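You operate a simulated robot arm through the tools that you are given. There is no shell and no other tool.

You are at the controls of a simulated robot arm. One attempt, no reset.

## Task
Prime the short land, run the timer and lay the white foam strip on at DONE.
Fine: orange-lug housing; the pen goes back in its stand. A coat counts when it lies all over at full strength: go over it till it gets no stronger.

The check looks at the end state, three seconds after you hand in, the way a careful person would. Anything else that was tipped, shoved, dropped, spilled or broken makes it a failure.

## Robot
A 7-joint arm with a two-finger parallel gripper, fixed in place. Base frame: the origin is at the foot of the arm, x ahead of it, y to its left, z up; the work surface is at about z = 750. Units: mm, degrees, N and s.
With the tool pointing down near the work surface it reaches from about 300 to 680 mm from the base axis. Its first joint turns from -66.0 to 66.0 degrees. Payload 1.57 kg.
Tool frame: the origin (TCP) lies between the finger pads and is the grasp point; the fingertips stand 30 mm ahead of it; z points along the fingers, y is the line along which they close. Largest opening 110 mm; finger width 24, thickness 12; the body of the gripper, 48 by 112 mm, starts 78 mm behind the TCP.
Orientation is told as [roll, pitch, yaw] about the base's x, y, z axes, in that order, counted from this pose: with the fingers straight down and closing along the base's y, the tool's x points along the base's -x, its y along +y and its z along -z.

## Interface
- The arm moves only by the tool move_arm. Its argument "rows" is a list of rows, each an object of numbers (a shift or turn left out is 0, a gripper value left out holds the last): "fingers": the opening, from 0 (shut) to 1 (fully open); "tx", "ty", "tz": the shift along the tool's x, y, z in m; "ax", "ay", "az": the turn, a rotation vector about the tool's x, y, z in degrees. In form: [{"fingers": .., "tx": .., "ty": .., "tz": .., "ax": .., "ay": .., "az": ..}, ...]. A call has 1 to 20 rows; each row shifts and turns the commanded pose from where the row before left it, along the tool's axes as they then stand. Rows are played at 5 a second. More than 50 mm and 8.6 degrees between two rows, or a gripper value outside its range, and nothing of the call is played. Where a pose cannot be reached the arm comes as near as it can. A force on the tool above 40 N (or 10 N above the force at the start of the call, whichever is more), or a blocked arm, ends the call early, and 0.2 s more pass. Each finger travels about 108 mm/s and halts on what it meets, pressing with about 33 N; the grip force reading is that of the motor and also rises with nothing between the fingers. The clock runs only during rows and for 0.2 s after the last one: add rows that do not move to give the fingers time. It gives the time, the measured TCP pose, the force on the tool (base axes), the opening and the grip force at its end, in the units of the frame above (readings bear some noise), with the torque about the TCP (base axes, N m) and any sound that the robot's microphone picked up.
- Cameras (640 x 400 px; columns grow to the right, rows downward): "scene" is fixed at [161.9, -399.5, 1389]; the picture's right is [0.76, -0.65, 0.00], its down [-0.48, -0.56, -0.68] and it looks along [0.44, 0.51, -0.74] (base axes); focal length 321 px, centre (320, 200). "wrist" rides on the gripper at [70, 16, -141] in the tool frame; the picture's right is [-0.23, 0.97, 0.00], its down [-0.86, -0.20, -0.48] and it looks along [-0.47, -0.11, 0.88] (tool axes); focal length 222 px, centre (320, 200). There is no depth. A picture from a camera that has moved, and an enlarged one, comes with that camera's place and axes in the base frame and with its lens.
- camera(camera): a new picture of that camera. No time passes.
- close_up(camera, box): a new picture of the part [left, top, right, bottom] of that camera's present view, enlarged. No time passes.
- close_job(): hands the job in; it is judged then, once.

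Nothing tells you positions but the pictures and the camera data. Unless the task says otherwise, let go and move clear before handing in.

The tools are called by a JSON object that holds its "op" and its "data". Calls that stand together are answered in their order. move_arm: Moves the arm, as the interface text tells. Its arguments: {"type":"object","properties":{"rows":{"type":"array"}},"required":["rows"]} The other tools are called the same way: camera (camera) takes a picture; close_up (camera, box) takes an enlarged picture of a part of a camera's view; close_job () hands the job in.

At the start:

```text
t: 0.0
tcp_pos: [353.0, -71.3, 1086.8]
tool_rot: [0.0, 0.1, 0.1]
contact_force: [-0.5, -0.8, -0.4]
torque: [0.02, 0.01, -0.01]
finger_gap: 110.1
gripper_force: 0.1
```

scene: 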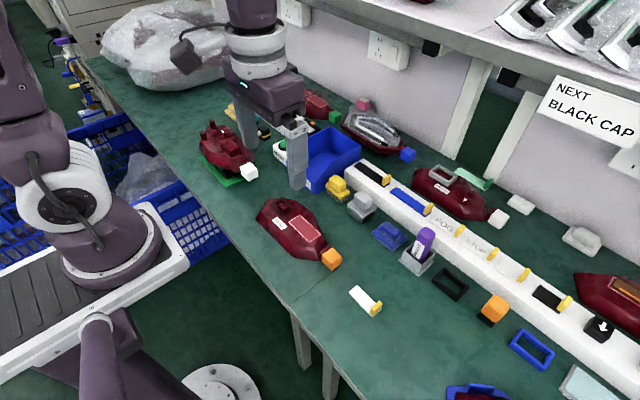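
wrist: 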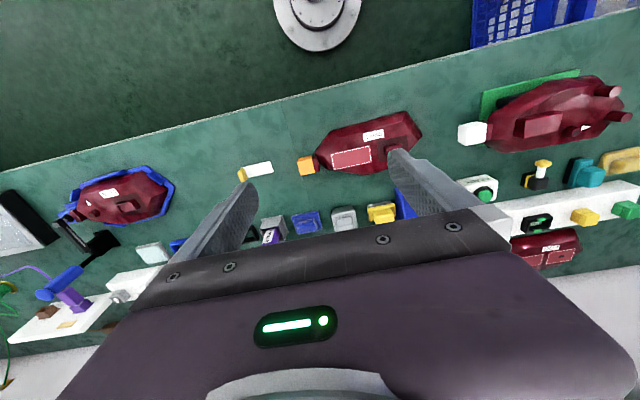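

I see a bench with several dark red housings, one with an orange lug near the middle, a purple pen in a stand, a white strip with a yellow tab, and a timer with a green button. I'll take enlarged pictures first to place these things.

{"op": "close_up", "data": {"camera": "scene", "box": [240, 180, 400, 280]}}

{"op": "close_up", "data": {"camera": "scene", "box": [340, 220, 500, 320]}}

{"op": "close_up", "data": {"camera": "scene", "box": [190, 90, 350, 190]}}

{"op": "close_up", "data": {"camera": "scene", "box": [480, 150, 640, 250]}}

{"op": "close_up", "data": {"camera": "wrist", "box": [220, 90, 440, 227]}}

{"op": "close_up", "data": {"camera": "wrist", "box": [420, 60, 640, 270]}}

{"op": "close_up", "data": {"camera": "wrist", "box": [0, 150, 220, 390]}}

{"op": "close_up", "data": {"camera": "scene", "box": [340, 150, 540, 275]}}

```text
4.00 times, centred on (320, 230) of scene
camera zoom: at [161.9, -399.5, 1389.0], right [0.76, -0.65, 0.0], down [-0.48, -0.56, -0.68], along [0.44, 0.51, -0.74], focal length 1286 px, centre (320, 80)
```

zoom: 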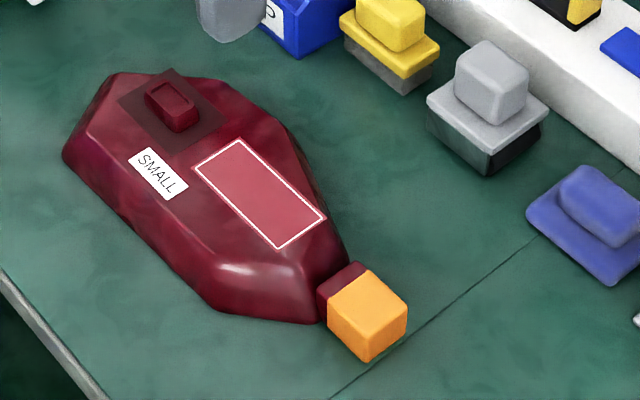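

```text
4.00 times, centred on (420, 270) of scene
camera zoom: at [161.9, -399.5, 1389.0], right [0.76, -0.65, 0.0], down [-0.48, -0.56, -0.68], along [0.44, 0.51, -0.74], focal length 1286 px, centre (-80, -80)
```

zoom: 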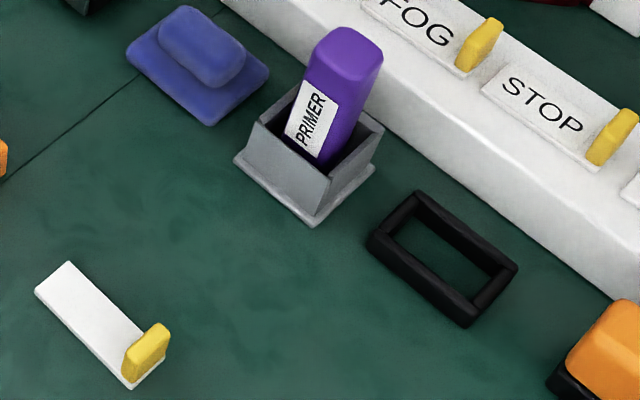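

```text
4.00 times, centred on (270, 140) of scene
camera zoom: at [161.9, -399.5, 1389.0], right [0.76, -0.65, 0.0], down [-0.48, -0.56, -0.68], along [0.44, 0.51, -0.74], focal length 1286 px, centre (520, 440)
```

zoom: 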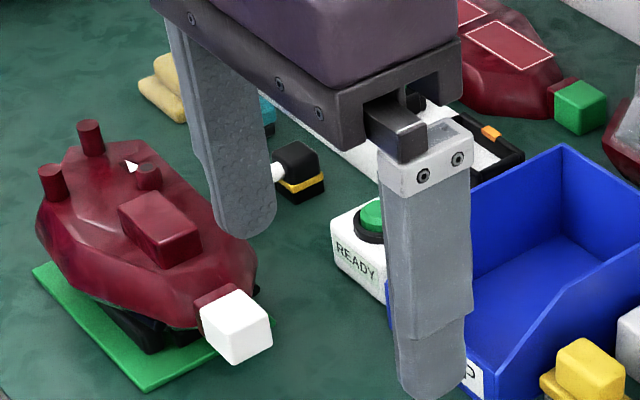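

```text
4.00 times, centred on (560, 200) of scene
camera zoom: at [161.9, -399.5, 1389.0], right [0.76, -0.65, 0.0], down [-0.48, -0.56, -0.68], along [0.44, 0.51, -0.74], focal length 1286 px, centre (-640, 200)
```

zoom: 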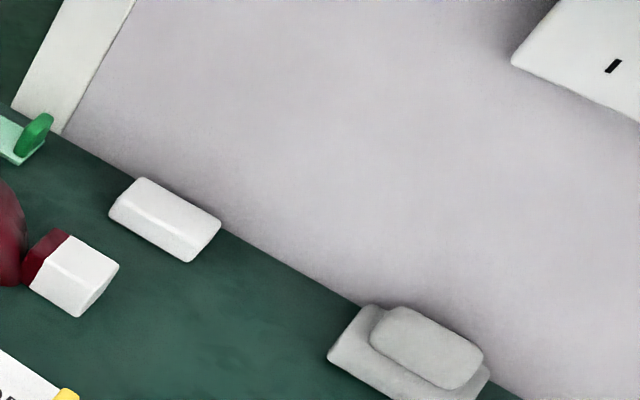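

```text
2.91 times, centred on (330, 158) of wrist
camera zoom: at [283.9, -55.5, 1229.8], right [0.23, 0.97, 0.0], down [0.86, -0.2, 0.48], along [0.47, -0.11, -0.88], focal length 646 px, centre (291, 321)
```

zoom: 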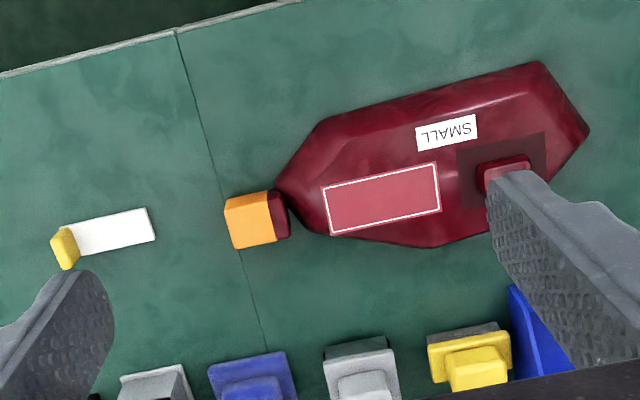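

```text
1.90 times, centred on (530, 165) of wrist
camera zoom: at [283.9, -55.5, 1229.8], right [0.23, 0.97, 0.0], down [0.86, -0.2, 0.48], along [0.47, -0.11, -0.88], focal length 423 px, centre (-80, 267)
```

zoom: 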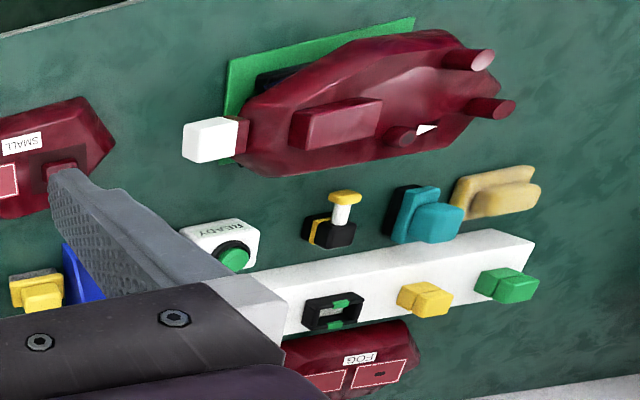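

```text
1.67 times, centred on (110, 270) of wrist
camera zoom: at [283.9, -55.5, 1229.8], right [0.23, 0.97, 0.0], down [0.86, -0.2, 0.48], along [0.47, -0.11, -0.88], focal length 370 px, centre (670, 83)
```

zoom: 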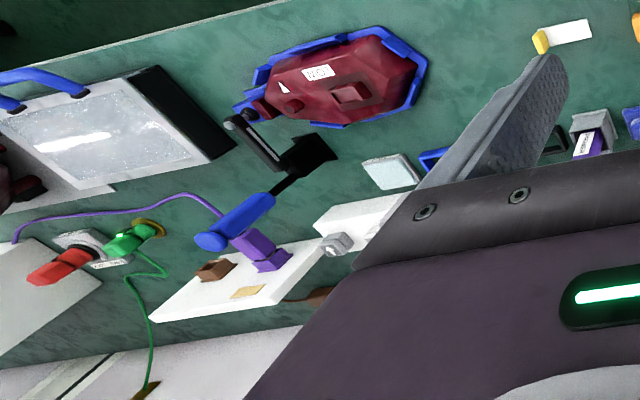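

```text
3.20 times, centred on (440, 212) of scene
camera zoom: at [161.9, -399.5, 1389.0], right [0.76, -0.65, 0.0], down [-0.48, -0.56, -0.68], along [0.44, 0.51, -0.74], focal length 1028 px, centre (-64, 160)
```

zoom: 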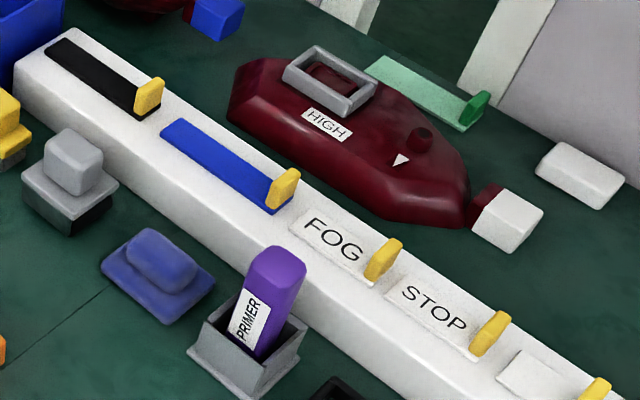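

The orange-lug housing shows one outlined land beside a SMALL label, and several strips lie on a white rail. I'll look closer at the strips, the timer and the rest before deciding which is meant.

{"op": "close_up", "data": {"camera": "scene", "box": [480, 250, 640, 350]}}

{"op": "close_up", "data": {"camera": "scene", "box": [340, 275, 400, 325]}}

{"op": "close_up", "data": {"camera": "scene", "box": [250, 195, 340, 275]}}

{"op": "close_up", "data": {"camera": "scene", "box": [270, 80, 430, 180]}}

{"op": "close_up", "data": {"camera": "scene", "box": [430, 320, 640, 400]}}

{"op": "close_up", "data": {"camera": "scene", "box": [480, 0, 640, 150]}}

{"op": "close_up", "data": {"camera": "wrist", "box": [290, 100, 430, 190]}}

```text
4.00 times, centred on (560, 300) of scene
camera zoom: at [161.9, -399.5, 1389.0], right [0.76, -0.65, 0.0], down [-0.48, -0.56, -0.68], along [0.44, 0.51, -0.74], focal length 1286 px, centre (-640, -200)
```

zoom: 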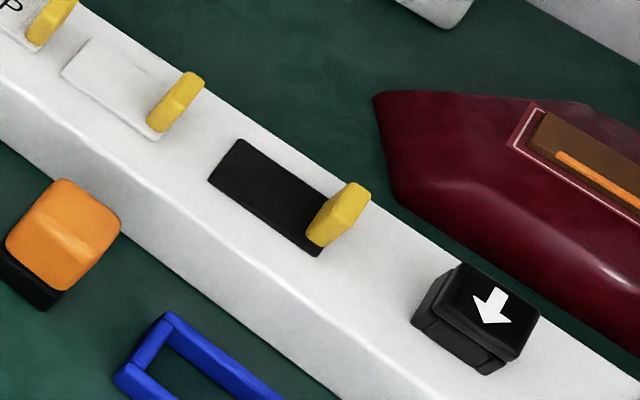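

```text
8.00 times, centred on (370, 300) of scene
camera zoom: at [161.9, -399.5, 1389.0], right [0.76, -0.65, 0.0], down [-0.48, -0.56, -0.68], along [0.44, 0.51, -0.74], focal length 2571 px, centre (-80, -600)
```

zoom: 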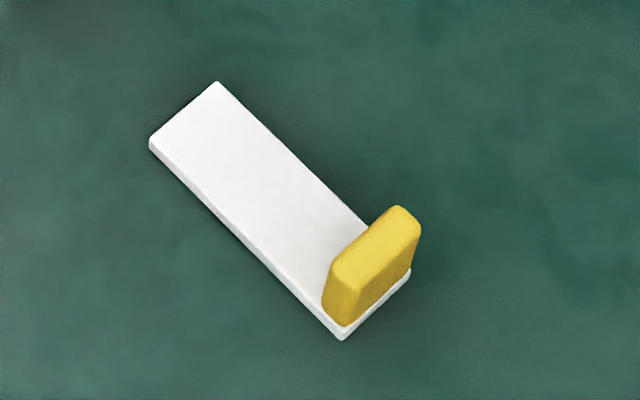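

```text
5.00 times, centred on (295, 235) of scene
camera zoom: at [161.9, -399.5, 1389.0], right [0.76, -0.65, 0.0], down [-0.48, -0.56, -0.68], along [0.44, 0.51, -0.74], focal length 1607 px, centre (445, 25)
```

zoom: 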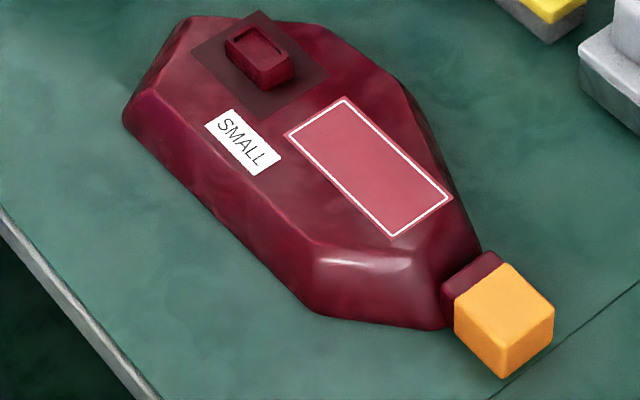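

```text
4.00 times, centred on (350, 130) of scene
camera zoom: at [161.9, -399.5, 1389.0], right [0.76, -0.65, 0.0], down [-0.48, -0.56, -0.68], along [0.44, 0.51, -0.74], focal length 1286 px, centre (200, 480)
```

zoom: 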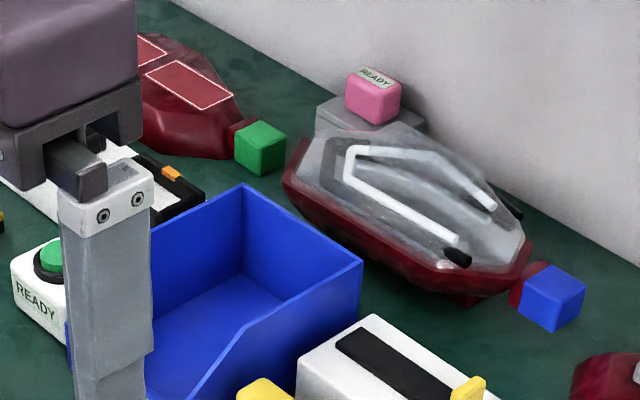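

```text
3.05 times, centred on (535, 360) of scene
camera zoom: at [161.9, -399.5, 1389.0], right [0.76, -0.65, 0.0], down [-0.48, -0.56, -0.68], along [0.44, 0.51, -0.74], focal length 980 px, centre (-335, -288)
```

zoom: 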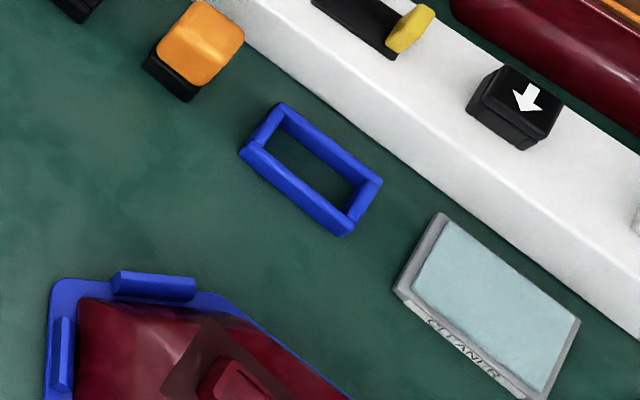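

```text
2.67 times, centred on (560, 75) of scene
camera zoom: at [161.9, -399.5, 1389.0], right [0.76, -0.65, 0.0], down [-0.48, -0.56, -0.68], along [0.44, 0.51, -0.74], focal length 857 px, centre (-320, 533)
```

zoom: 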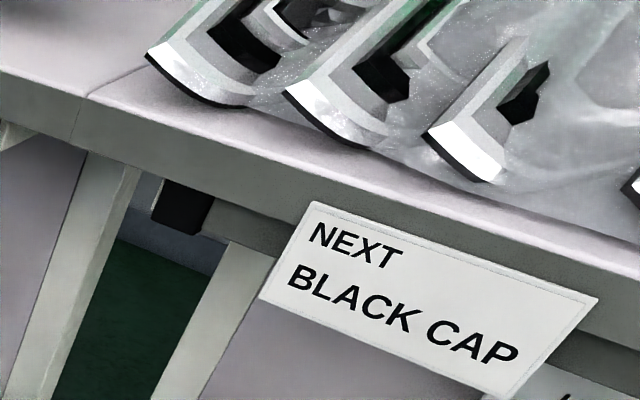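

```text
4.44 times, centred on (360, 145) of wrist
camera zoom: at [283.9, -55.5, 1229.8], right [0.23, 0.97, 0.0], down [0.86, -0.2, 0.48], along [0.47, -0.11, -0.88], focal length 987 px, centre (142, 444)
```

zoom: 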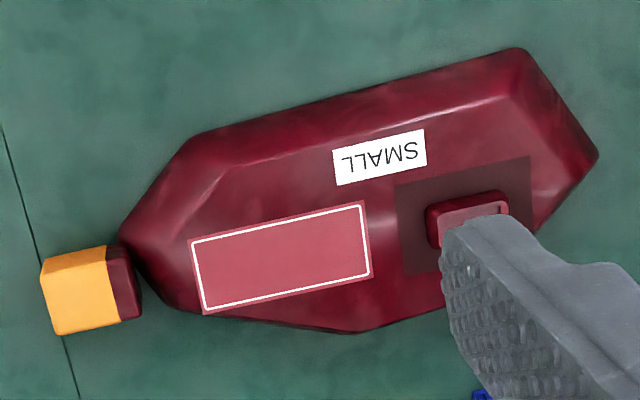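

The orange-lug housing's land comes out around x 435, y −25, z 788, roughly 80 by 35 mm and squared to the axes. Next I'll bring the wrist camera over it to check for other lands.

{"op": "move_arm", "data": {"rows": [{"fingers": 1, "ty": 0.034, "tz": 0.03, "tx": 0.004}, {"ty": 0.034, "tz": 0.03, "tx": 0.005}, {"tz": 0.03}, {"tz": 0.03}, {"tz": 0.02}, {}, {}]}}

{"op": "camera", "data": {"camera": "wrist"}}

{"op": "camera", "data": {"camera": "scene"}}

```text
t: 1.6
tcp_pos: [343.4, -4.2, 946.8]
tool_rot: [0.0, 0.0, -0.1]
contact_force: [0.1, 0.6, -0.4]
torque: [0.03, 0.03, 0.02]
finger_gap: 110.0
gripper_force: 0.1
```

```text
taken
camera wrist: at [275.3, 11.3, 1089.8], right [0.23, 0.97, 0.0], down [0.85, -0.2, 0.48], along [0.47, -0.11, -0.88], focal length 222 px, centre (320, 200)
```

wrist: 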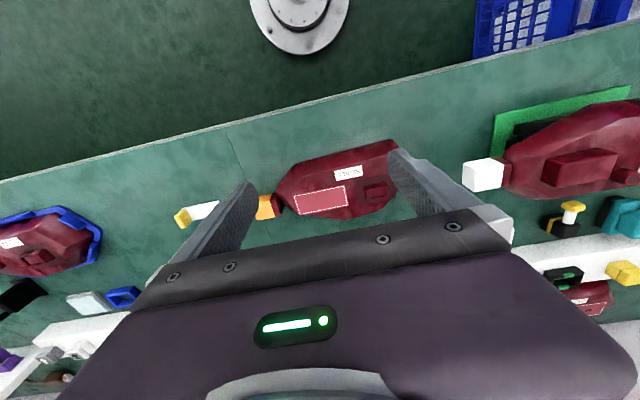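

```text
taken
```

scene: 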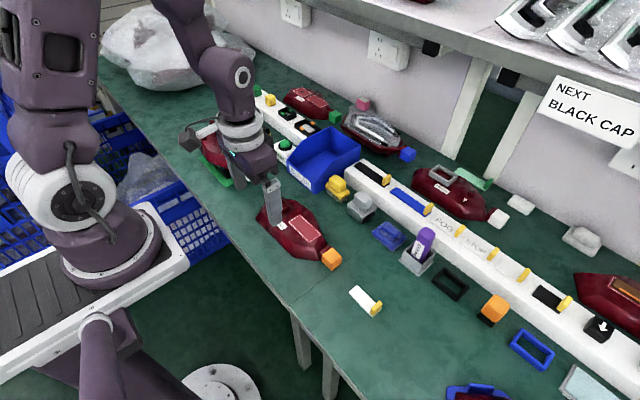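

The housing is in view between the fingers. I'll enlarge it, along with the left end of the bench.

{"op": "close_up", "data": {"camera": "wrist", "box": [250, 130, 410, 230]}}

{"op": "close_up", "data": {"camera": "wrist", "box": [520, 170, 640, 340]}}

{"op": "close_up", "data": {"camera": "scene", "box": [240, 80, 400, 180]}}

{"op": "close_up", "data": {"camera": "scene", "box": [420, 200, 540, 290]}}

{"op": "close_up", "data": {"camera": "scene", "box": [265, 130, 325, 170]}}

```text
4.00 times, centred on (330, 180) of wrist
camera zoom: at [275.3, 11.3, 1089.8], right [0.23, 0.97, 0.0], down [0.85, -0.2, 0.48], along [0.47, -0.11, -0.88], focal length 888 px, centre (280, 280)
```

zoom: 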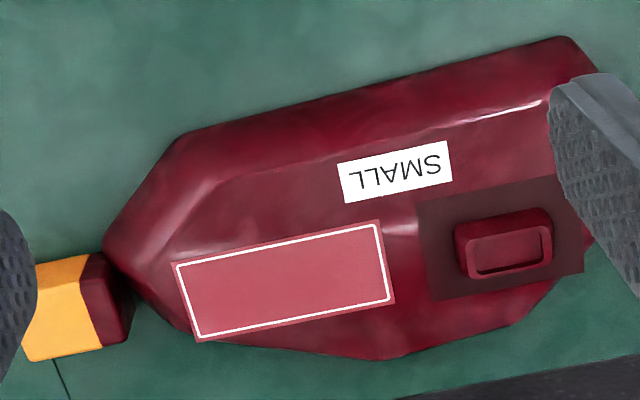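

```text
2.35 times, centred on (580, 255) of wrist
camera zoom: at [275.3, 11.3, 1089.8], right [0.23, 0.97, 0.0], down [0.85, -0.2, 0.48], along [0.47, -0.11, -0.88], focal length 523 px, centre (-292, 71)
```

zoom: 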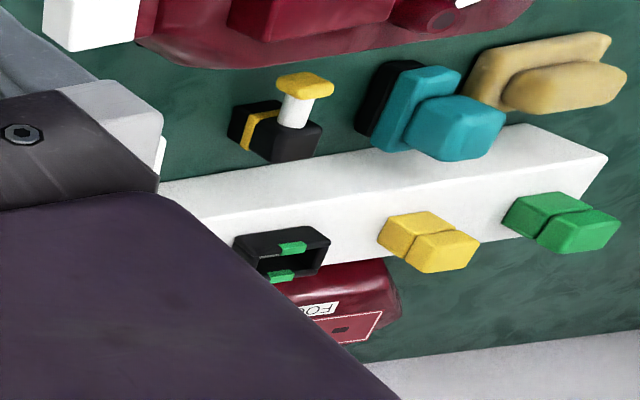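

```text
4.00 times, centred on (320, 130) of scene
camera zoom: at [161.9, -399.5, 1389.0], right [0.76, -0.65, 0.0], down [-0.48, -0.56, -0.68], along [0.44, 0.51, -0.74], focal length 1286 px, centre (320, 480)
```

zoom: 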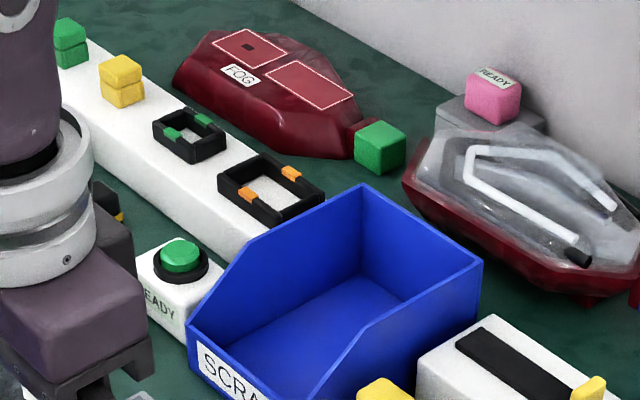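

```text
4.44 times, centred on (480, 245) of scene
camera zoom: at [161.9, -399.5, 1389.0], right [0.76, -0.65, 0.0], down [-0.48, -0.56, -0.68], along [0.44, 0.51, -0.74], focal length 1428 px, centre (-391, 0)
```

zoom: 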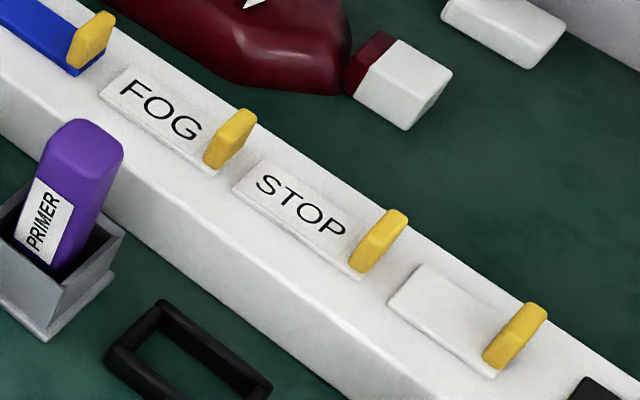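

```text
10.00 times, centred on (295, 150) of scene
camera zoom: at [161.9, -399.5, 1389.0], right [0.76, -0.65, 0.0], down [-0.48, -0.56, -0.68], along [0.44, 0.51, -0.74], focal length 3214 px, centre (570, 700)
```

zoom: 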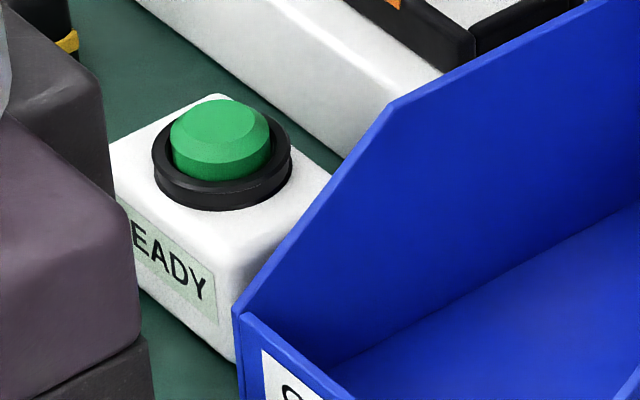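

The orange-lug housing carries only one land. The strips on the rail and the pink block at the wall come out beyond my reach, so the bench strip, the PRIMER pen at about (576, −256) and the green READY timer at about (585, 251) are the ones to use. I'll look at the pen and its stand from above now.

{"op": "move_arm", "data": {"rows": [{"tx": -0.024, "ty": -0.038}, {"tx": -0.024, "ty": -0.038}, {"tx": -0.024, "ty": -0.038}, {"tx": -0.024, "ty": -0.038}, {"tx": -0.024, "ty": -0.038}, {"tx": -0.022, "ty": -0.04}, {}, {}, {}]}}

{"op": "camera", "data": {"camera": "wrist"}}

{"op": "close_up", "data": {"camera": "wrist", "box": [240, 140, 400, 240]}}

{"op": "close_up", "data": {"camera": "scene", "box": [385, 220, 449, 284]}}

```text
t: 3.6
tcp_pos: [485.3, -233.1, 946.0]
tool_rot: [0.0, 0.0, 0.0]
contact_force: [-0.5, -0.1, 0.3]
torque: [0.0, -0.03, 0.0]
finger_gap: 110.2
gripper_force: 0.0
```

```text
taken
camera wrist: at [416.9, -217.4, 1089.5], right [0.23, 0.97, 0.0], down [0.86, -0.2, 0.48], along [0.47, -0.11, -0.88], focal length 222 px, centre (320, 200)
```

wrist: 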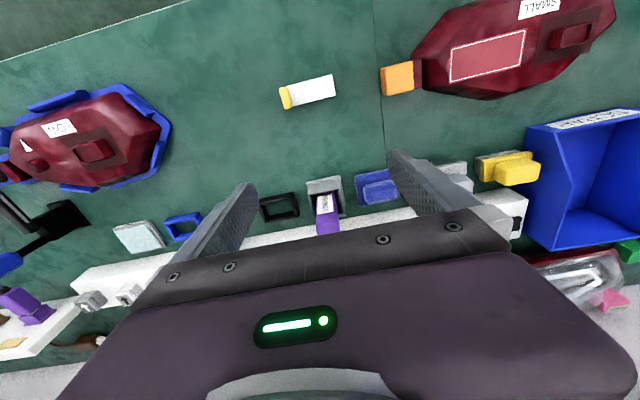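

```text
4.00 times, centred on (320, 190) of wrist
camera zoom: at [416.9, -217.4, 1089.5], right [0.23, 0.97, 0.0], down [0.86, -0.2, 0.48], along [0.47, -0.11, -0.88], focal length 888 px, centre (320, 240)
```

zoom: 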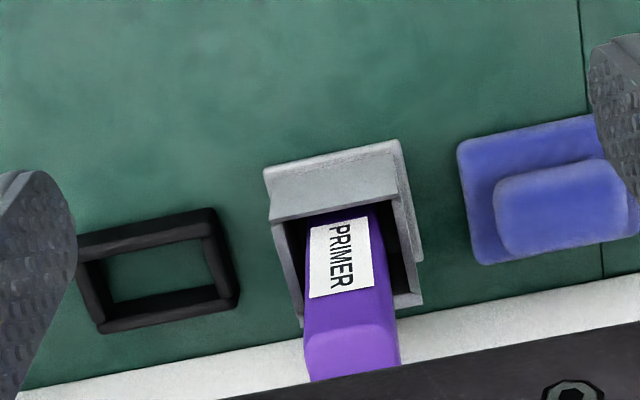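

```text
6.25 times, centred on (417, 252) of scene
camera zoom: at [161.9, -399.5, 1389.0], right [0.76, -0.65, 0.0], down [-0.48, -0.56, -0.68], along [0.44, 0.51, -0.74], focal length 2009 px, centre (-286, -125)
```

zoom: 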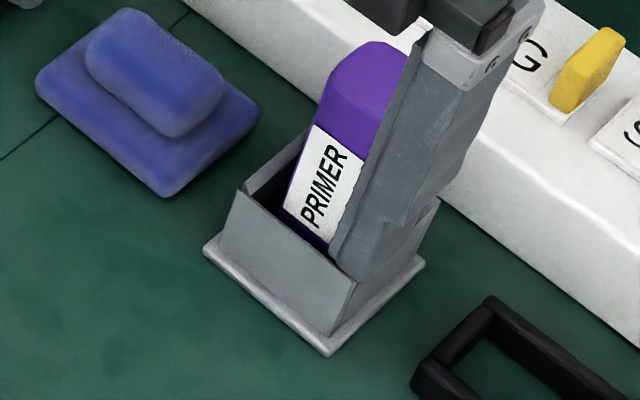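

The pen stands upright in its stand with its label facing the arm (front face about x 569, centre y about −245). The gripper hides the pen's top, so I'll shift forward to see it.

{"op": "move_arm", "data": {"rows": [{"tx": -0.025, "tz": -0.01, "ty": -0.005}, {"tx": -0.025, "tz": -0.01, "ty": -0.005}, {}, {}, {}]}}

{"op": "camera", "data": {"camera": "wrist"}}

{"op": "close_up", "data": {"camera": "wrist", "box": [240, 120, 400, 220]}}

{"op": "close_up", "data": {"camera": "scene", "box": [385, 210, 449, 274]}}

```text
t: 4.8
tcp_pos: [536.1, -243.4, 966.9]
tool_rot: [0.0, 0.0, 0.1]
contact_force: [0.0, -1.4, -0.4]
torque: [-0.01, 0.0, -0.01]
finger_gap: 109.8
gripper_force: 0.0
```

```text
taken
camera wrist: at [467.0, -227.9, 1110.1], right [0.23, 0.97, 0.0], down [0.86, -0.2, 0.48], along [0.47, -0.11, -0.88], focal length 222 px, centre (320, 200)
```

wrist: 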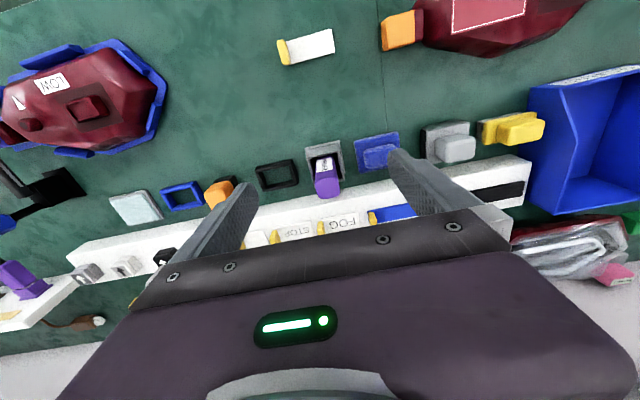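

```text
4.00 times, centred on (320, 170) of wrist
camera zoom: at [467.0, -227.9, 1110.1], right [0.23, 0.97, 0.0], down [0.86, -0.2, 0.48], along [0.47, -0.11, -0.88], focal length 888 px, centre (320, 320)
```

zoom: 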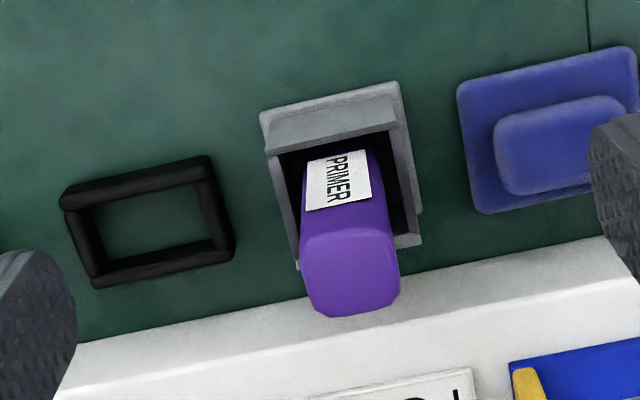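

```text
6.25 times, centred on (417, 242) of scene
camera zoom: at [161.9, -399.5, 1389.0], right [0.76, -0.65, 0.0], down [-0.48, -0.56, -0.68], along [0.44, 0.51, -0.74], focal length 2009 px, centre (-286, -62)
```

zoom: 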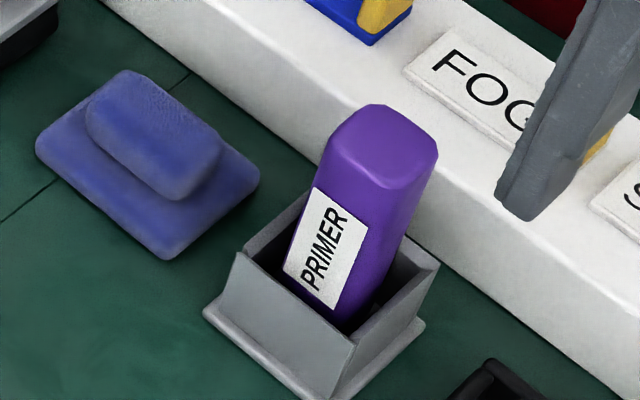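

The pen's top centre comes out at about (583, −245, 862), it is about 27 mm wide and squared to the axes. I'll move over it with the fingers part open and stop just above to check.

{"op": "move_arm", "data": {"rows": [{"tx": -0.024, "ty": -0.001, "fingers": 0.65}, {"tx": -0.023, "ty": -0.001}, {"tz": 0.03}, {"tz": 0.03}, {}, {}, {}]}}

{"op": "camera", "data": {"camera": "wrist"}}

{"op": "close_up", "data": {"camera": "scene", "box": [375, 180, 475, 280]}}

```text
t: 6.4
tcp_pos: [583.2, -246.3, 906.8]
tool_rot: [0.0, 0.1, 0.0]
contact_force: [0.1, -0.6, -0.9]
torque: [0.0, 0.0, 0.02]
finger_gap: 71.5
gripper_force: 0.0
```

```text
taken
camera wrist: at [513.7, -230.3, 1050.4], right [0.23, 0.97, 0.0], down [0.86, -0.2, 0.48], along [0.47, -0.11, -0.88], focal length 222 px, centre (320, 200)
```

wrist: 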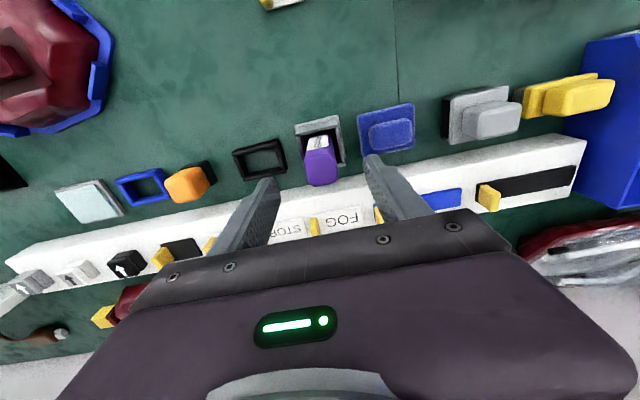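

```text
4.00 times, centred on (425, 230) of scene
camera zoom: at [161.9, -399.5, 1389.0], right [0.76, -0.65, 0.0], down [-0.48, -0.56, -0.68], along [0.44, 0.51, -0.74], focal length 1286 px, centre (-100, 80)
```

zoom: 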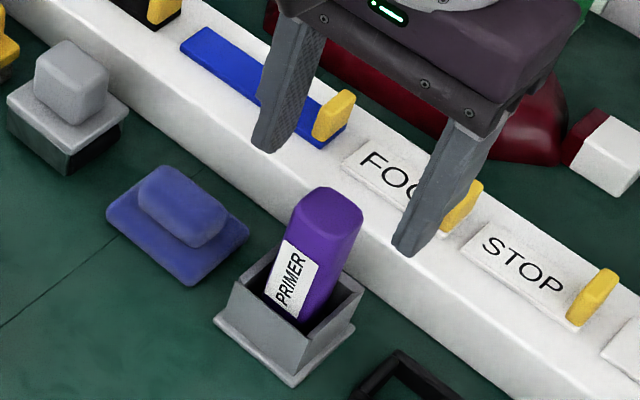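

The pen lies midway between the fingertips. I'll lower to about z 832, staying above the stand's rim, and close.

{"op": "move_arm", "data": {"rows": [{"tz": 0.025, "tx": 0.001}, {"tz": 0.025}, {"tz": 0.024}, {}, {"fingers": 0.2}, {}, {}, {"fingers": 0.1}, {}, {}]}}

{"op": "close_up", "data": {"camera": "scene", "box": [375, 180, 475, 280]}}

{"op": "camera", "data": {"camera": "wrist"}}

```text
t: 8.6
tcp_pos: [581.5, -244.2, 833.3]
tool_rot: [0.0, 0.1, 0.0]
contact_force: [0.6, -0.5, -0.5]
torque: [0.04, 0.01, 0.0]
finger_gap: 29.0
gripper_force: 33.2
```

```text
4.00 times, centred on (425, 230) of scene
camera zoom: at [161.9, -399.5, 1389.0], right [0.76, -0.65, 0.0], down [-0.48, -0.56, -0.68], along [0.44, 0.51, -0.74], focal length 1286 px, centre (-100, 80)
```

zoom: 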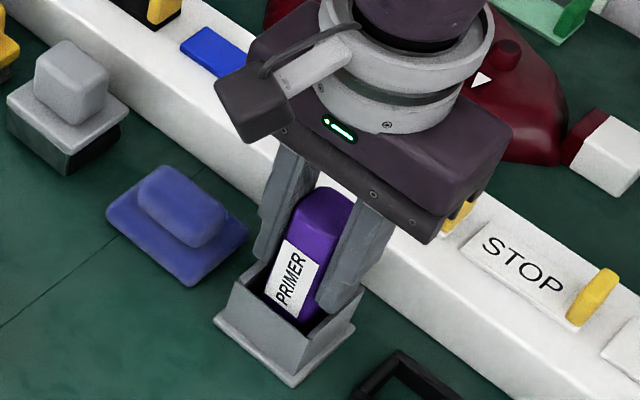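

```text
taken
camera wrist: at [513.0, -229.6, 976.1], right [0.23, 0.97, 0.0], down [0.86, -0.2, 0.48], along [0.47, -0.11, -0.88], focal length 222 px, centre (320, 200)
```

wrist: 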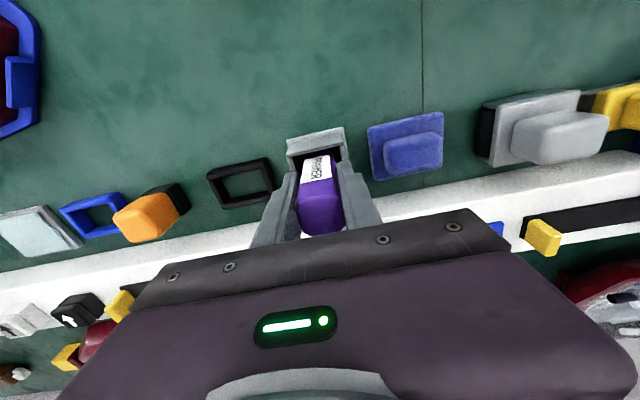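

The pen is gripped at a 29 mm gap, with the TCP at (581.5, −244.2, 833.3), which I'll keep for putting it back. I'll lift straight up and look at the tip.

{"op": "move_arm", "data": {"rows": [{"tz": -0.02}, {"tz": -0.03}, {"tz": -0.03}, {"tz": -0.03}, {"tz": -0.02}, {}, {}]}}

{"op": "close_up", "data": {"camera": "scene", "box": [375, 160, 475, 280]}}

{"op": "camera", "data": {"camera": "wrist"}}

```text
t: 10.2
tcp_pos: [581.9, -243.5, 963.6]
tool_rot: [0.1, 0.0, 0.0]
contact_force: [-0.2, -0.4, -0.5]
torque: [-0.02, 0.02, -0.04]
finger_gap: 28.8
gripper_force: 32.8
```

```text
3.33 times, centred on (425, 220) of scene
camera zoom: at [161.9, -399.5, 1389.0], right [0.76, -0.65, 0.0], down [-0.48, -0.56, -0.68], along [0.44, 0.51, -0.74], focal length 1071 px, centre (-30, 133)
```

zoom: 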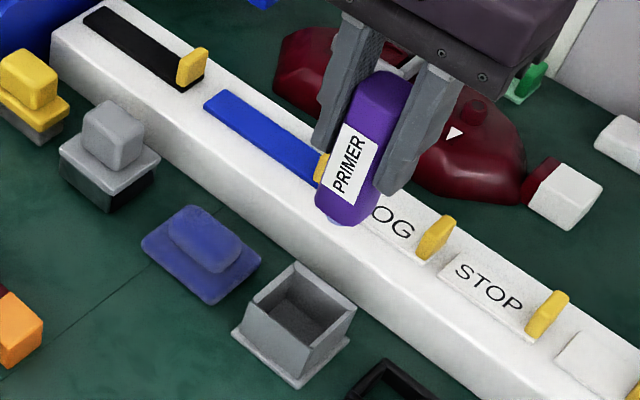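

```text
taken
camera wrist: at [513.4, -229.2, 1106.0], right [0.23, 0.97, 0.0], down [0.85, -0.2, 0.48], along [0.47, -0.11, -0.88], focal length 222 px, centre (320, 200)
```

wrist: 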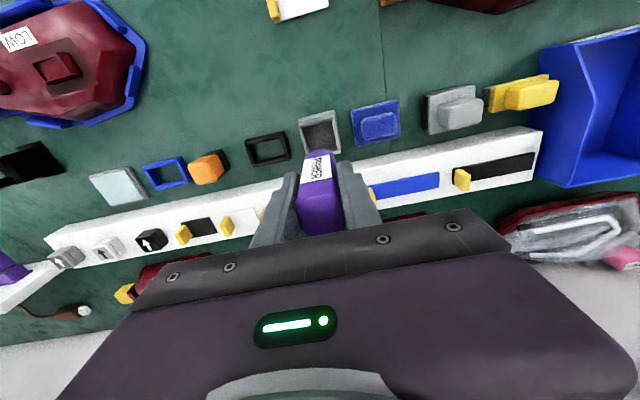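

The pen came out cleanly and the stand stayed put. I'll enlarge the tip and then the land, to set the contact height.

{"op": "close_up", "data": {"camera": "scene", "box": [410, 195, 450, 235]}}

{"op": "close_up", "data": {"camera": "wrist", "box": [280, 130, 360, 190]}}

```text
10.00 times, centred on (430, 215) of scene
camera zoom: at [161.9, -399.5, 1389.0], right [0.76, -0.65, 0.0], down [-0.48, -0.56, -0.68], along [0.44, 0.51, -0.74], focal length 3214 px, centre (-780, 50)
```

zoom: 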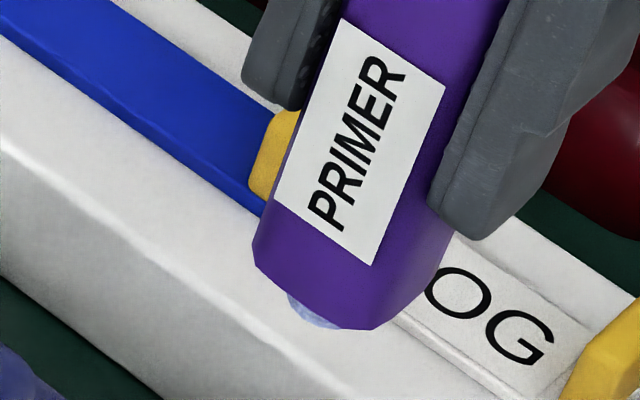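

```text
6.67 times, centred on (320, 160) of wrist
camera zoom: at [513.4, -229.2, 1106.0], right [0.23, 0.97, 0.0], down [0.85, -0.2, 0.48], along [0.47, -0.11, -0.88], focal length 1481 px, centre (320, 467)
```

zoom: 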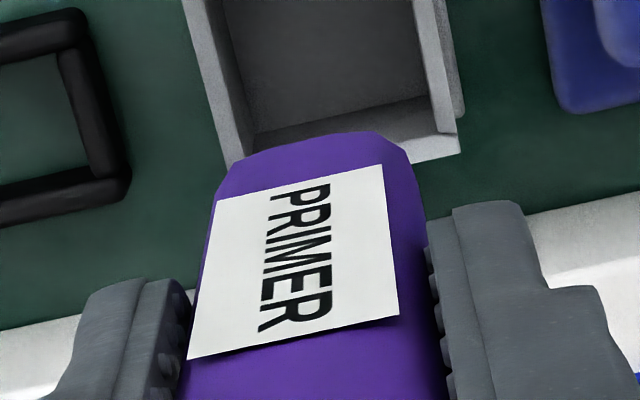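

The nib is a lavender felt under the pen's end, somewhere near 65 mm below the TCP. I'll carry the pen over the centre of the land, stopping well above it.

{"op": "move_arm", "data": {"rows": [{"tx": 0.0245, "ty": 0.0364}, {"tx": 0.0245, "ty": 0.0364}, {"tx": 0.0245, "ty": 0.0364}, {"tx": 0.0245, "ty": 0.0364}, {"tx": 0.0245, "ty": 0.0364}, {"tx": 0.0245, "ty": 0.0365}, {"tz": 0.03}, {"tz": 0.03}, {}, {}]}}

{"op": "camera", "data": {"camera": "wrist"}}

{"op": "close_up", "data": {"camera": "wrist", "box": [240, 110, 400, 210]}}

{"op": "close_up", "data": {"camera": "scene", "box": [250, 160, 350, 280]}}

```text
t: 12.4
tcp_pos: [434.9, -27.1, 903.8]
tool_rot: [0.0, 0.0, -0.1]
contact_force: [-0.5, -0.3, 0.2]
torque: [0.02, 0.01, -0.02]
finger_gap: 28.7
gripper_force: 32.7
```

```text
taken
camera wrist: at [366.1, -10.9, 1045.5], right [0.23, 0.97, 0.0], down [0.86, -0.2, 0.48], along [0.47, -0.11, -0.88], focal length 222 px, centre (320, 200)
```

wrist: 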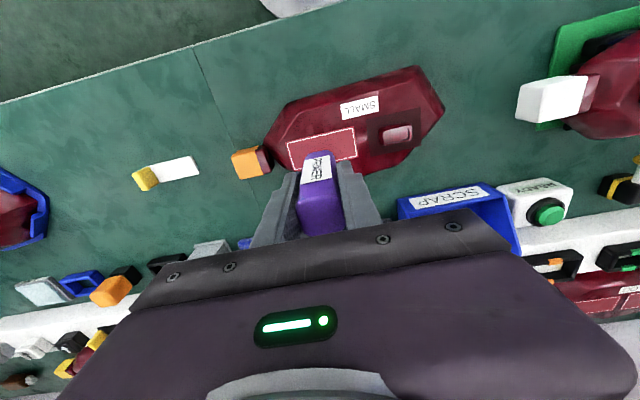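

```text
4.00 times, centred on (320, 160) of wrist
camera zoom: at [366.1, -10.9, 1045.5], right [0.23, 0.97, 0.0], down [0.86, -0.2, 0.48], along [0.47, -0.11, -0.88], focal length 888 px, centre (320, 360)
```

zoom: 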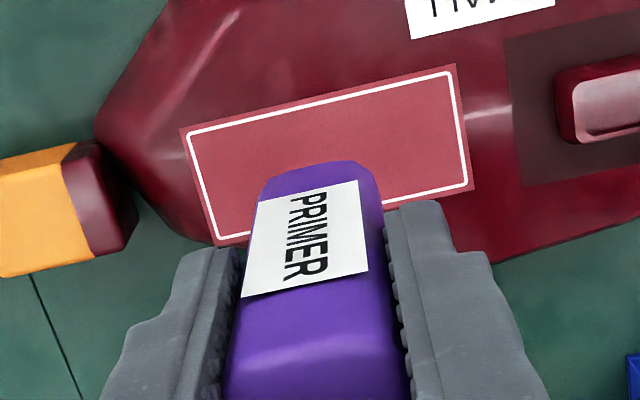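

```text
3.33 times, centred on (300, 220) of scene
camera zoom: at [161.9, -399.5, 1389.0], right [0.76, -0.65, 0.0], down [-0.48, -0.56, -0.68], along [0.44, 0.51, -0.74], focal length 1071 px, centre (387, 133)
```

zoom: 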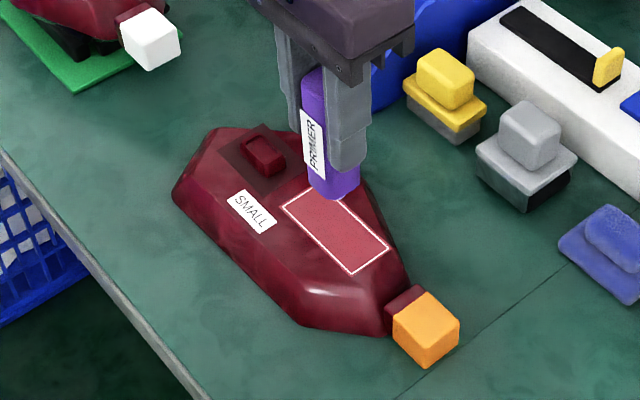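

Seen from the wrist camera, the land spans about x 419–456 and y −65 to 15. I'll lower towards its centre slowly to find contact.

{"op": "move_arm", "data": {"rows": [{"tz": 0.02, "tx": -0.001, "ty": 0.002}, {"tz": 0.012}, {}, {}]}}

{"op": "close_up", "data": {"camera": "scene", "box": [280, 190, 344, 254]}}

```text
t: 13.4
tcp_pos: [435.9, -24.6, 870.5]
tool_rot: [0.0, 0.0, 0.0]
contact_force: [0.7, -0.6, -0.3]
torque: [0.0, 0.0, 0.0]
finger_gap: 28.9
gripper_force: 33.1
```

```text
6.25 times, centred on (312, 222) of scene
camera zoom: at [161.9, -399.5, 1389.0], right [0.76, -0.65, 0.0], down [-0.48, -0.56, -0.68], along [0.44, 0.51, -0.74], focal length 2009 px, centre (370, 62)
```

zoom: 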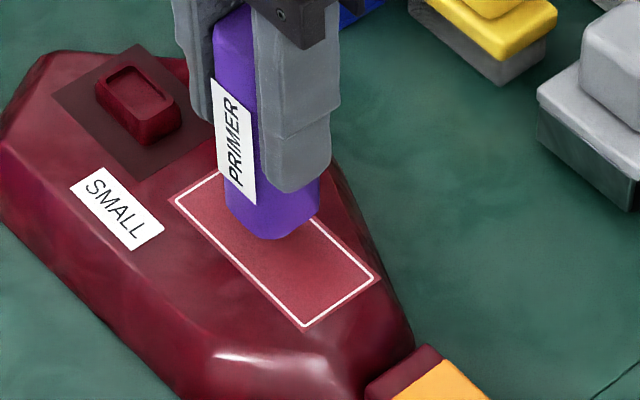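

The pen's end is roughly 15–20 mm above the land. I'll step down in 2 mm rows and watch the force.

{"op": "move_arm", "data": {"rows": [{"tz": 0.002}, {"tz": 0.002}, {"tz": 0.002}, {}]}}

{"op": "move_arm", "data": {"rows": [{"tz": 0.002}, {"tz": 0.002}, {}]}}

{"op": "close_up", "data": {"camera": "scene", "box": [280, 190, 344, 254]}}

```text
t: 14.4
tcp_pos: [434.7, -24.0, 865.3]
tool_rot: [0.0, -0.1, 0.0]
contact_force: [0.2, -0.3, 0.4]
torque: [0.05, 0.02, 0.03]
finger_gap: 28.6
gripper_force: 32.7
```

```text
t: 15.2
tcp_pos: [436.4, -23.5, 859.6]
tool_rot: [0.1, 0.1, 0.0]
contact_force: [-0.7, -0.8, 7.8]
torque: [0.01, 0.07, 0.0]
finger_gap: 29.0
gripper_force: 33.2
```

```text
6.25 times, centred on (312, 222) of scene
camera zoom: at [161.8, -399.5, 1389.1], right [0.76, -0.65, 0.0], down [-0.48, -0.56, -0.68], along [0.44, 0.51, -0.74], focal length 2009 px, centre (370, 62)
```

zoom: 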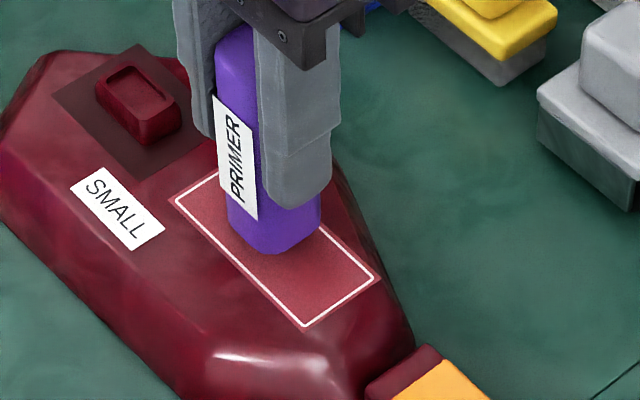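

Contact comes at a TCP height of about 860 with 8 N. I'll ease off half a millimetre, make a short stroke towards −y, then lift to see how wide a trail it leaves.

{"op": "move_arm", "data": {"rows": [{"tz": -0.0005}, {"ty": -0.005}, {"ty": -0.005}, {"ty": -0.005}, {"ty": -0.005}, {}]}}

{"op": "move_arm", "data": {"rows": [{"tz": -0.02}, {"tz": -0.02, "tx": -0.03}, {"tx": -0.04, "tz": -0.02}, {}, {}]}}

{"op": "close_up", "data": {"camera": "scene", "box": [270, 190, 350, 254]}}

{"op": "camera", "data": {"camera": "wrist"}}

```text
t: 16.6
tcp_pos: [435.7, -43.9, 862.0]
tool_rot: [0.0, 0.0, -0.1]
contact_force: [0.0, 0.6, -0.2]
torque: [0.0, 0.01, 0.02]
finger_gap: 29.0
gripper_force: 33.2
```

```text
t: 17.8
tcp_pos: [505.6, -43.5, 922.9]
tool_rot: [0.0, -0.1, 0.0]
contact_force: [0.3, -0.4, -0.3]
torque: [-0.04, -0.01, -0.04]
finger_gap: 29.0
gripper_force: 33.2
```

```text
6.25 times, centred on (310, 222) of scene
camera zoom: at [161.9, -399.5, 1389.0], right [0.76, -0.65, 0.0], down [-0.48, -0.56, -0.68], along [0.44, 0.51, -0.74], focal length 2009 px, centre (382, 62)
```

zoom: 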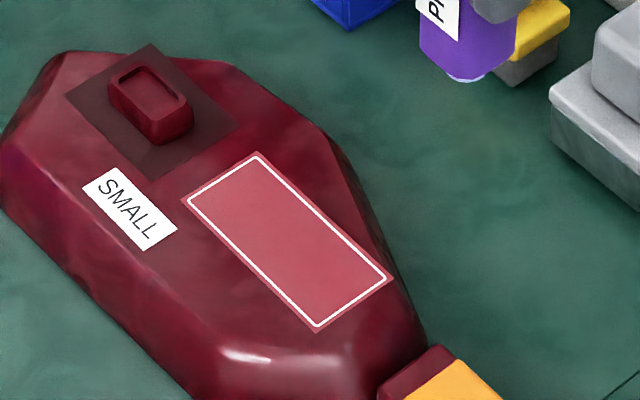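

```text
taken
camera wrist: at [437.9, -28.3, 1064.6], right [0.23, 0.97, 0.0], down [0.86, -0.2, 0.48], along [0.47, -0.11, -0.88], focal length 222 px, centre (320, 200)
```

wrist: 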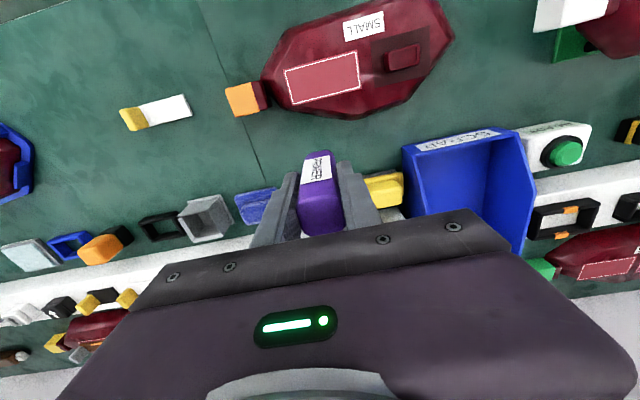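

I can't make out a trail yet, and the force was gone during the stroke. I'll enlarge the land to check for a faint mark.

{"op": "close_up", "data": {"camera": "scene", "box": [290, 210, 334, 248]}}

{"op": "close_up", "data": {"camera": "wrist", "box": [270, 40, 370, 120]}}

{"op": "close_up", "data": {"camera": "scene", "box": [330, 185, 354, 207]}}

```text
10.53 times, centred on (312, 229) of scene
camera zoom: at [161.9, -399.5, 1389.0], right [0.76, -0.65, 0.0], down [-0.48, -0.56, -0.68], along [0.44, 0.51, -0.74], focal length 3383 px, centre (404, -105)
```

zoom: 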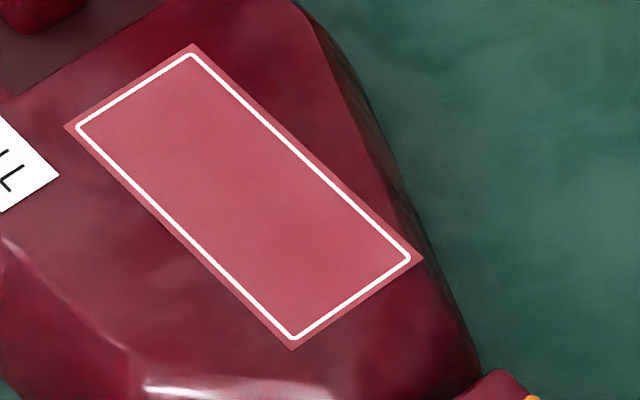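

```text
5.00 times, centred on (320, 80) of wrist
camera zoom: at [437.9, -28.3, 1064.6], right [0.23, 0.97, 0.0], down [0.86, -0.2, 0.48], along [0.47, -0.11, -0.88], focal length 1111 px, centre (320, 800)
```

zoom: 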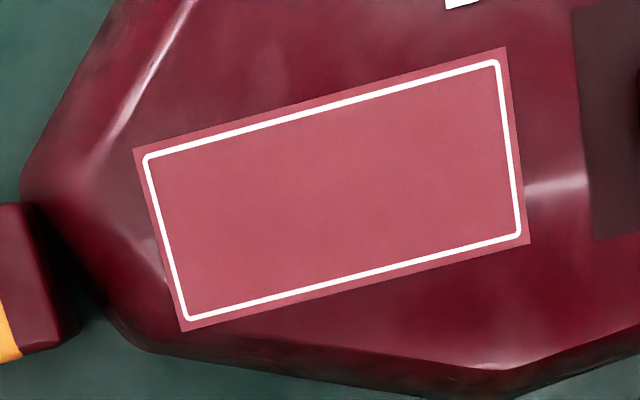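

```text
16.00 times, centred on (342, 196) of scene
camera zoom: at [161.9, -399.5, 1389.0], right [0.76, -0.65, 0.0], down [-0.48, -0.56, -0.68], along [0.44, 0.51, -0.74], focal length 5143 px, centre (-32, 264)
```

zoom: 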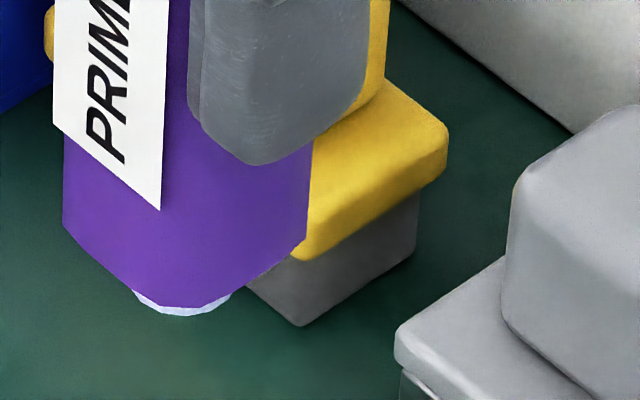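

No mark shows, so that first touch was too light or too brief. The nib looks like a felt disc about 14 mm across. I'll go back, press to about 5 N, and stroke the middle lane properly while watching the force.

{"op": "move_arm", "data": {"rows": [{"tx": 0.034}, {"tx": 0.034, "tz": 0.02, "ty": -0.006}, {"tz": 0.02, "ty": -0.006}, {"tz": 0.016}, {}, {"tz": 0.002}, {"tz": 0.002}, {}]}}

```text
t: 19.6
tcp_pos: [436.8, -56.9, 861.4]
tool_rot: [0.0, 0.0, 0.0]
contact_force: [-1.3, -0.1, -0.2]
torque: [-0.03, 0.02, -0.01]
finger_gap: 28.8
gripper_force: 33.1
```

{"op": "move_arm", "data": {"rows": [{"tz": 0.001}, {}]}}

{"op": "move_arm", "data": {"rows": [{"tz": 0.001}, {}]}}

```text
t: 20.2
tcp_pos: [437.9, -56.0, 860.1]
tool_rot: [0.0, -0.1, 0.0]
contact_force: [-2.9, -0.8, 23.3]
torque: [0.03, 0.11, 0.03]
finger_gap: 29.0
gripper_force: 33.2
```

```text
t: 20.8
tcp_pos: [438.1, -56.3, 859.2]
tool_rot: [0.0, -0.1, 0.0]
contact_force: [0.5, -0.7, 25.6]
torque: [-0.1, -0.16, 0.01]
finger_gap: 28.8
gripper_force: 33.1
```

The force jumped to about 25 N within 2 mm, so contact is stiff. I'll back off a millimetre and read again.

{"op": "move_arm", "data": {"rows": [{"tz": -0.0007}, {}]}}

{"op": "close_up", "data": {"camera": "scene", "box": [280, 190, 344, 254]}}

```text
t: 21.4
tcp_pos: [436.7, -55.6, 860.6]
tool_rot: [0.1, 0.1, 0.0]
contact_force: [0.5, -0.3, 2.0]
torque: [0.0, -0.06, -0.01]
finger_gap: 28.8
gripper_force: 32.5
```

```text
6.25 times, centred on (312, 222) of scene
camera zoom: at [161.9, -399.5, 1389.0], right [0.76, -0.65, 0.0], down [-0.48, -0.56, -0.68], along [0.44, 0.51, -0.74], focal length 2009 px, centre (370, 62)
```

zoom: 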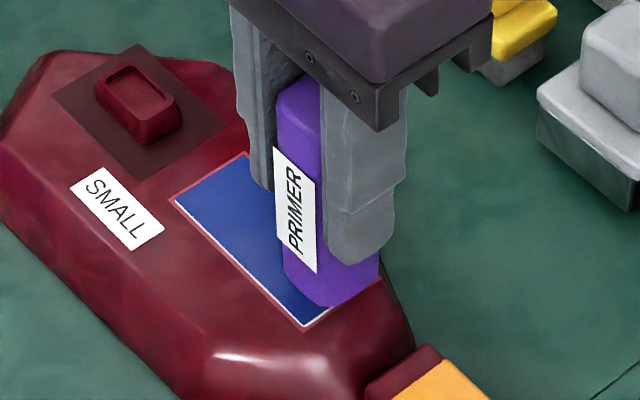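

The inside of the outline has turned blue, so contact does apply the coat. I'll now stroke over the whole land in lanes with light pressure and watch the colour.

{"op": "move_arm", "data": {"rows": [{"tz": 0.0003}, {"ty": 0.006}, {"ty": 0.006}, {"ty": 0.006}, {"ty": 0.006}, {"ty": 0.006}, {"ty": 0.006}, {"ty": 0.006}, {"ty": 0.006}, {"ty": 0.006}, {"ty": 0.006}, {}]}}

{"op": "close_up", "data": {"camera": "scene", "box": [280, 190, 344, 254]}}

```text
t: 24.0
tcp_pos: [437.8, 1.8, 859.1]
tool_rot: [0.1, 0.0, -0.1]
contact_force: [-0.1, -0.6, 4.0]
torque: [-0.08, -0.03, 0.0]
finger_gap: 28.8
gripper_force: 32.7
```

```text
6.25 times, centred on (312, 222) of scene
camera zoom: at [161.8, -399.5, 1389.0], right [0.76, -0.65, 0.0], down [-0.48, -0.56, -0.68], along [0.44, 0.51, -0.74], focal length 2009 px, centre (370, 62)
```

zoom: 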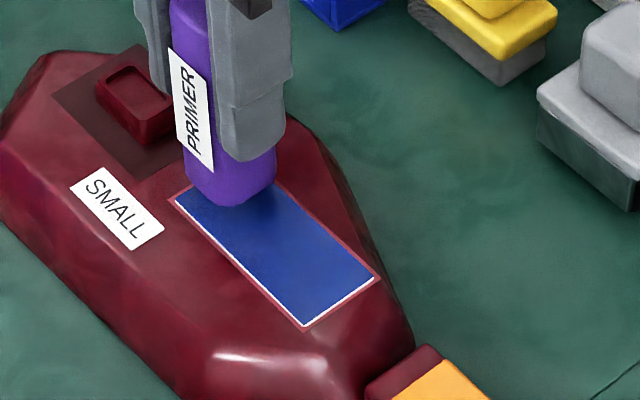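

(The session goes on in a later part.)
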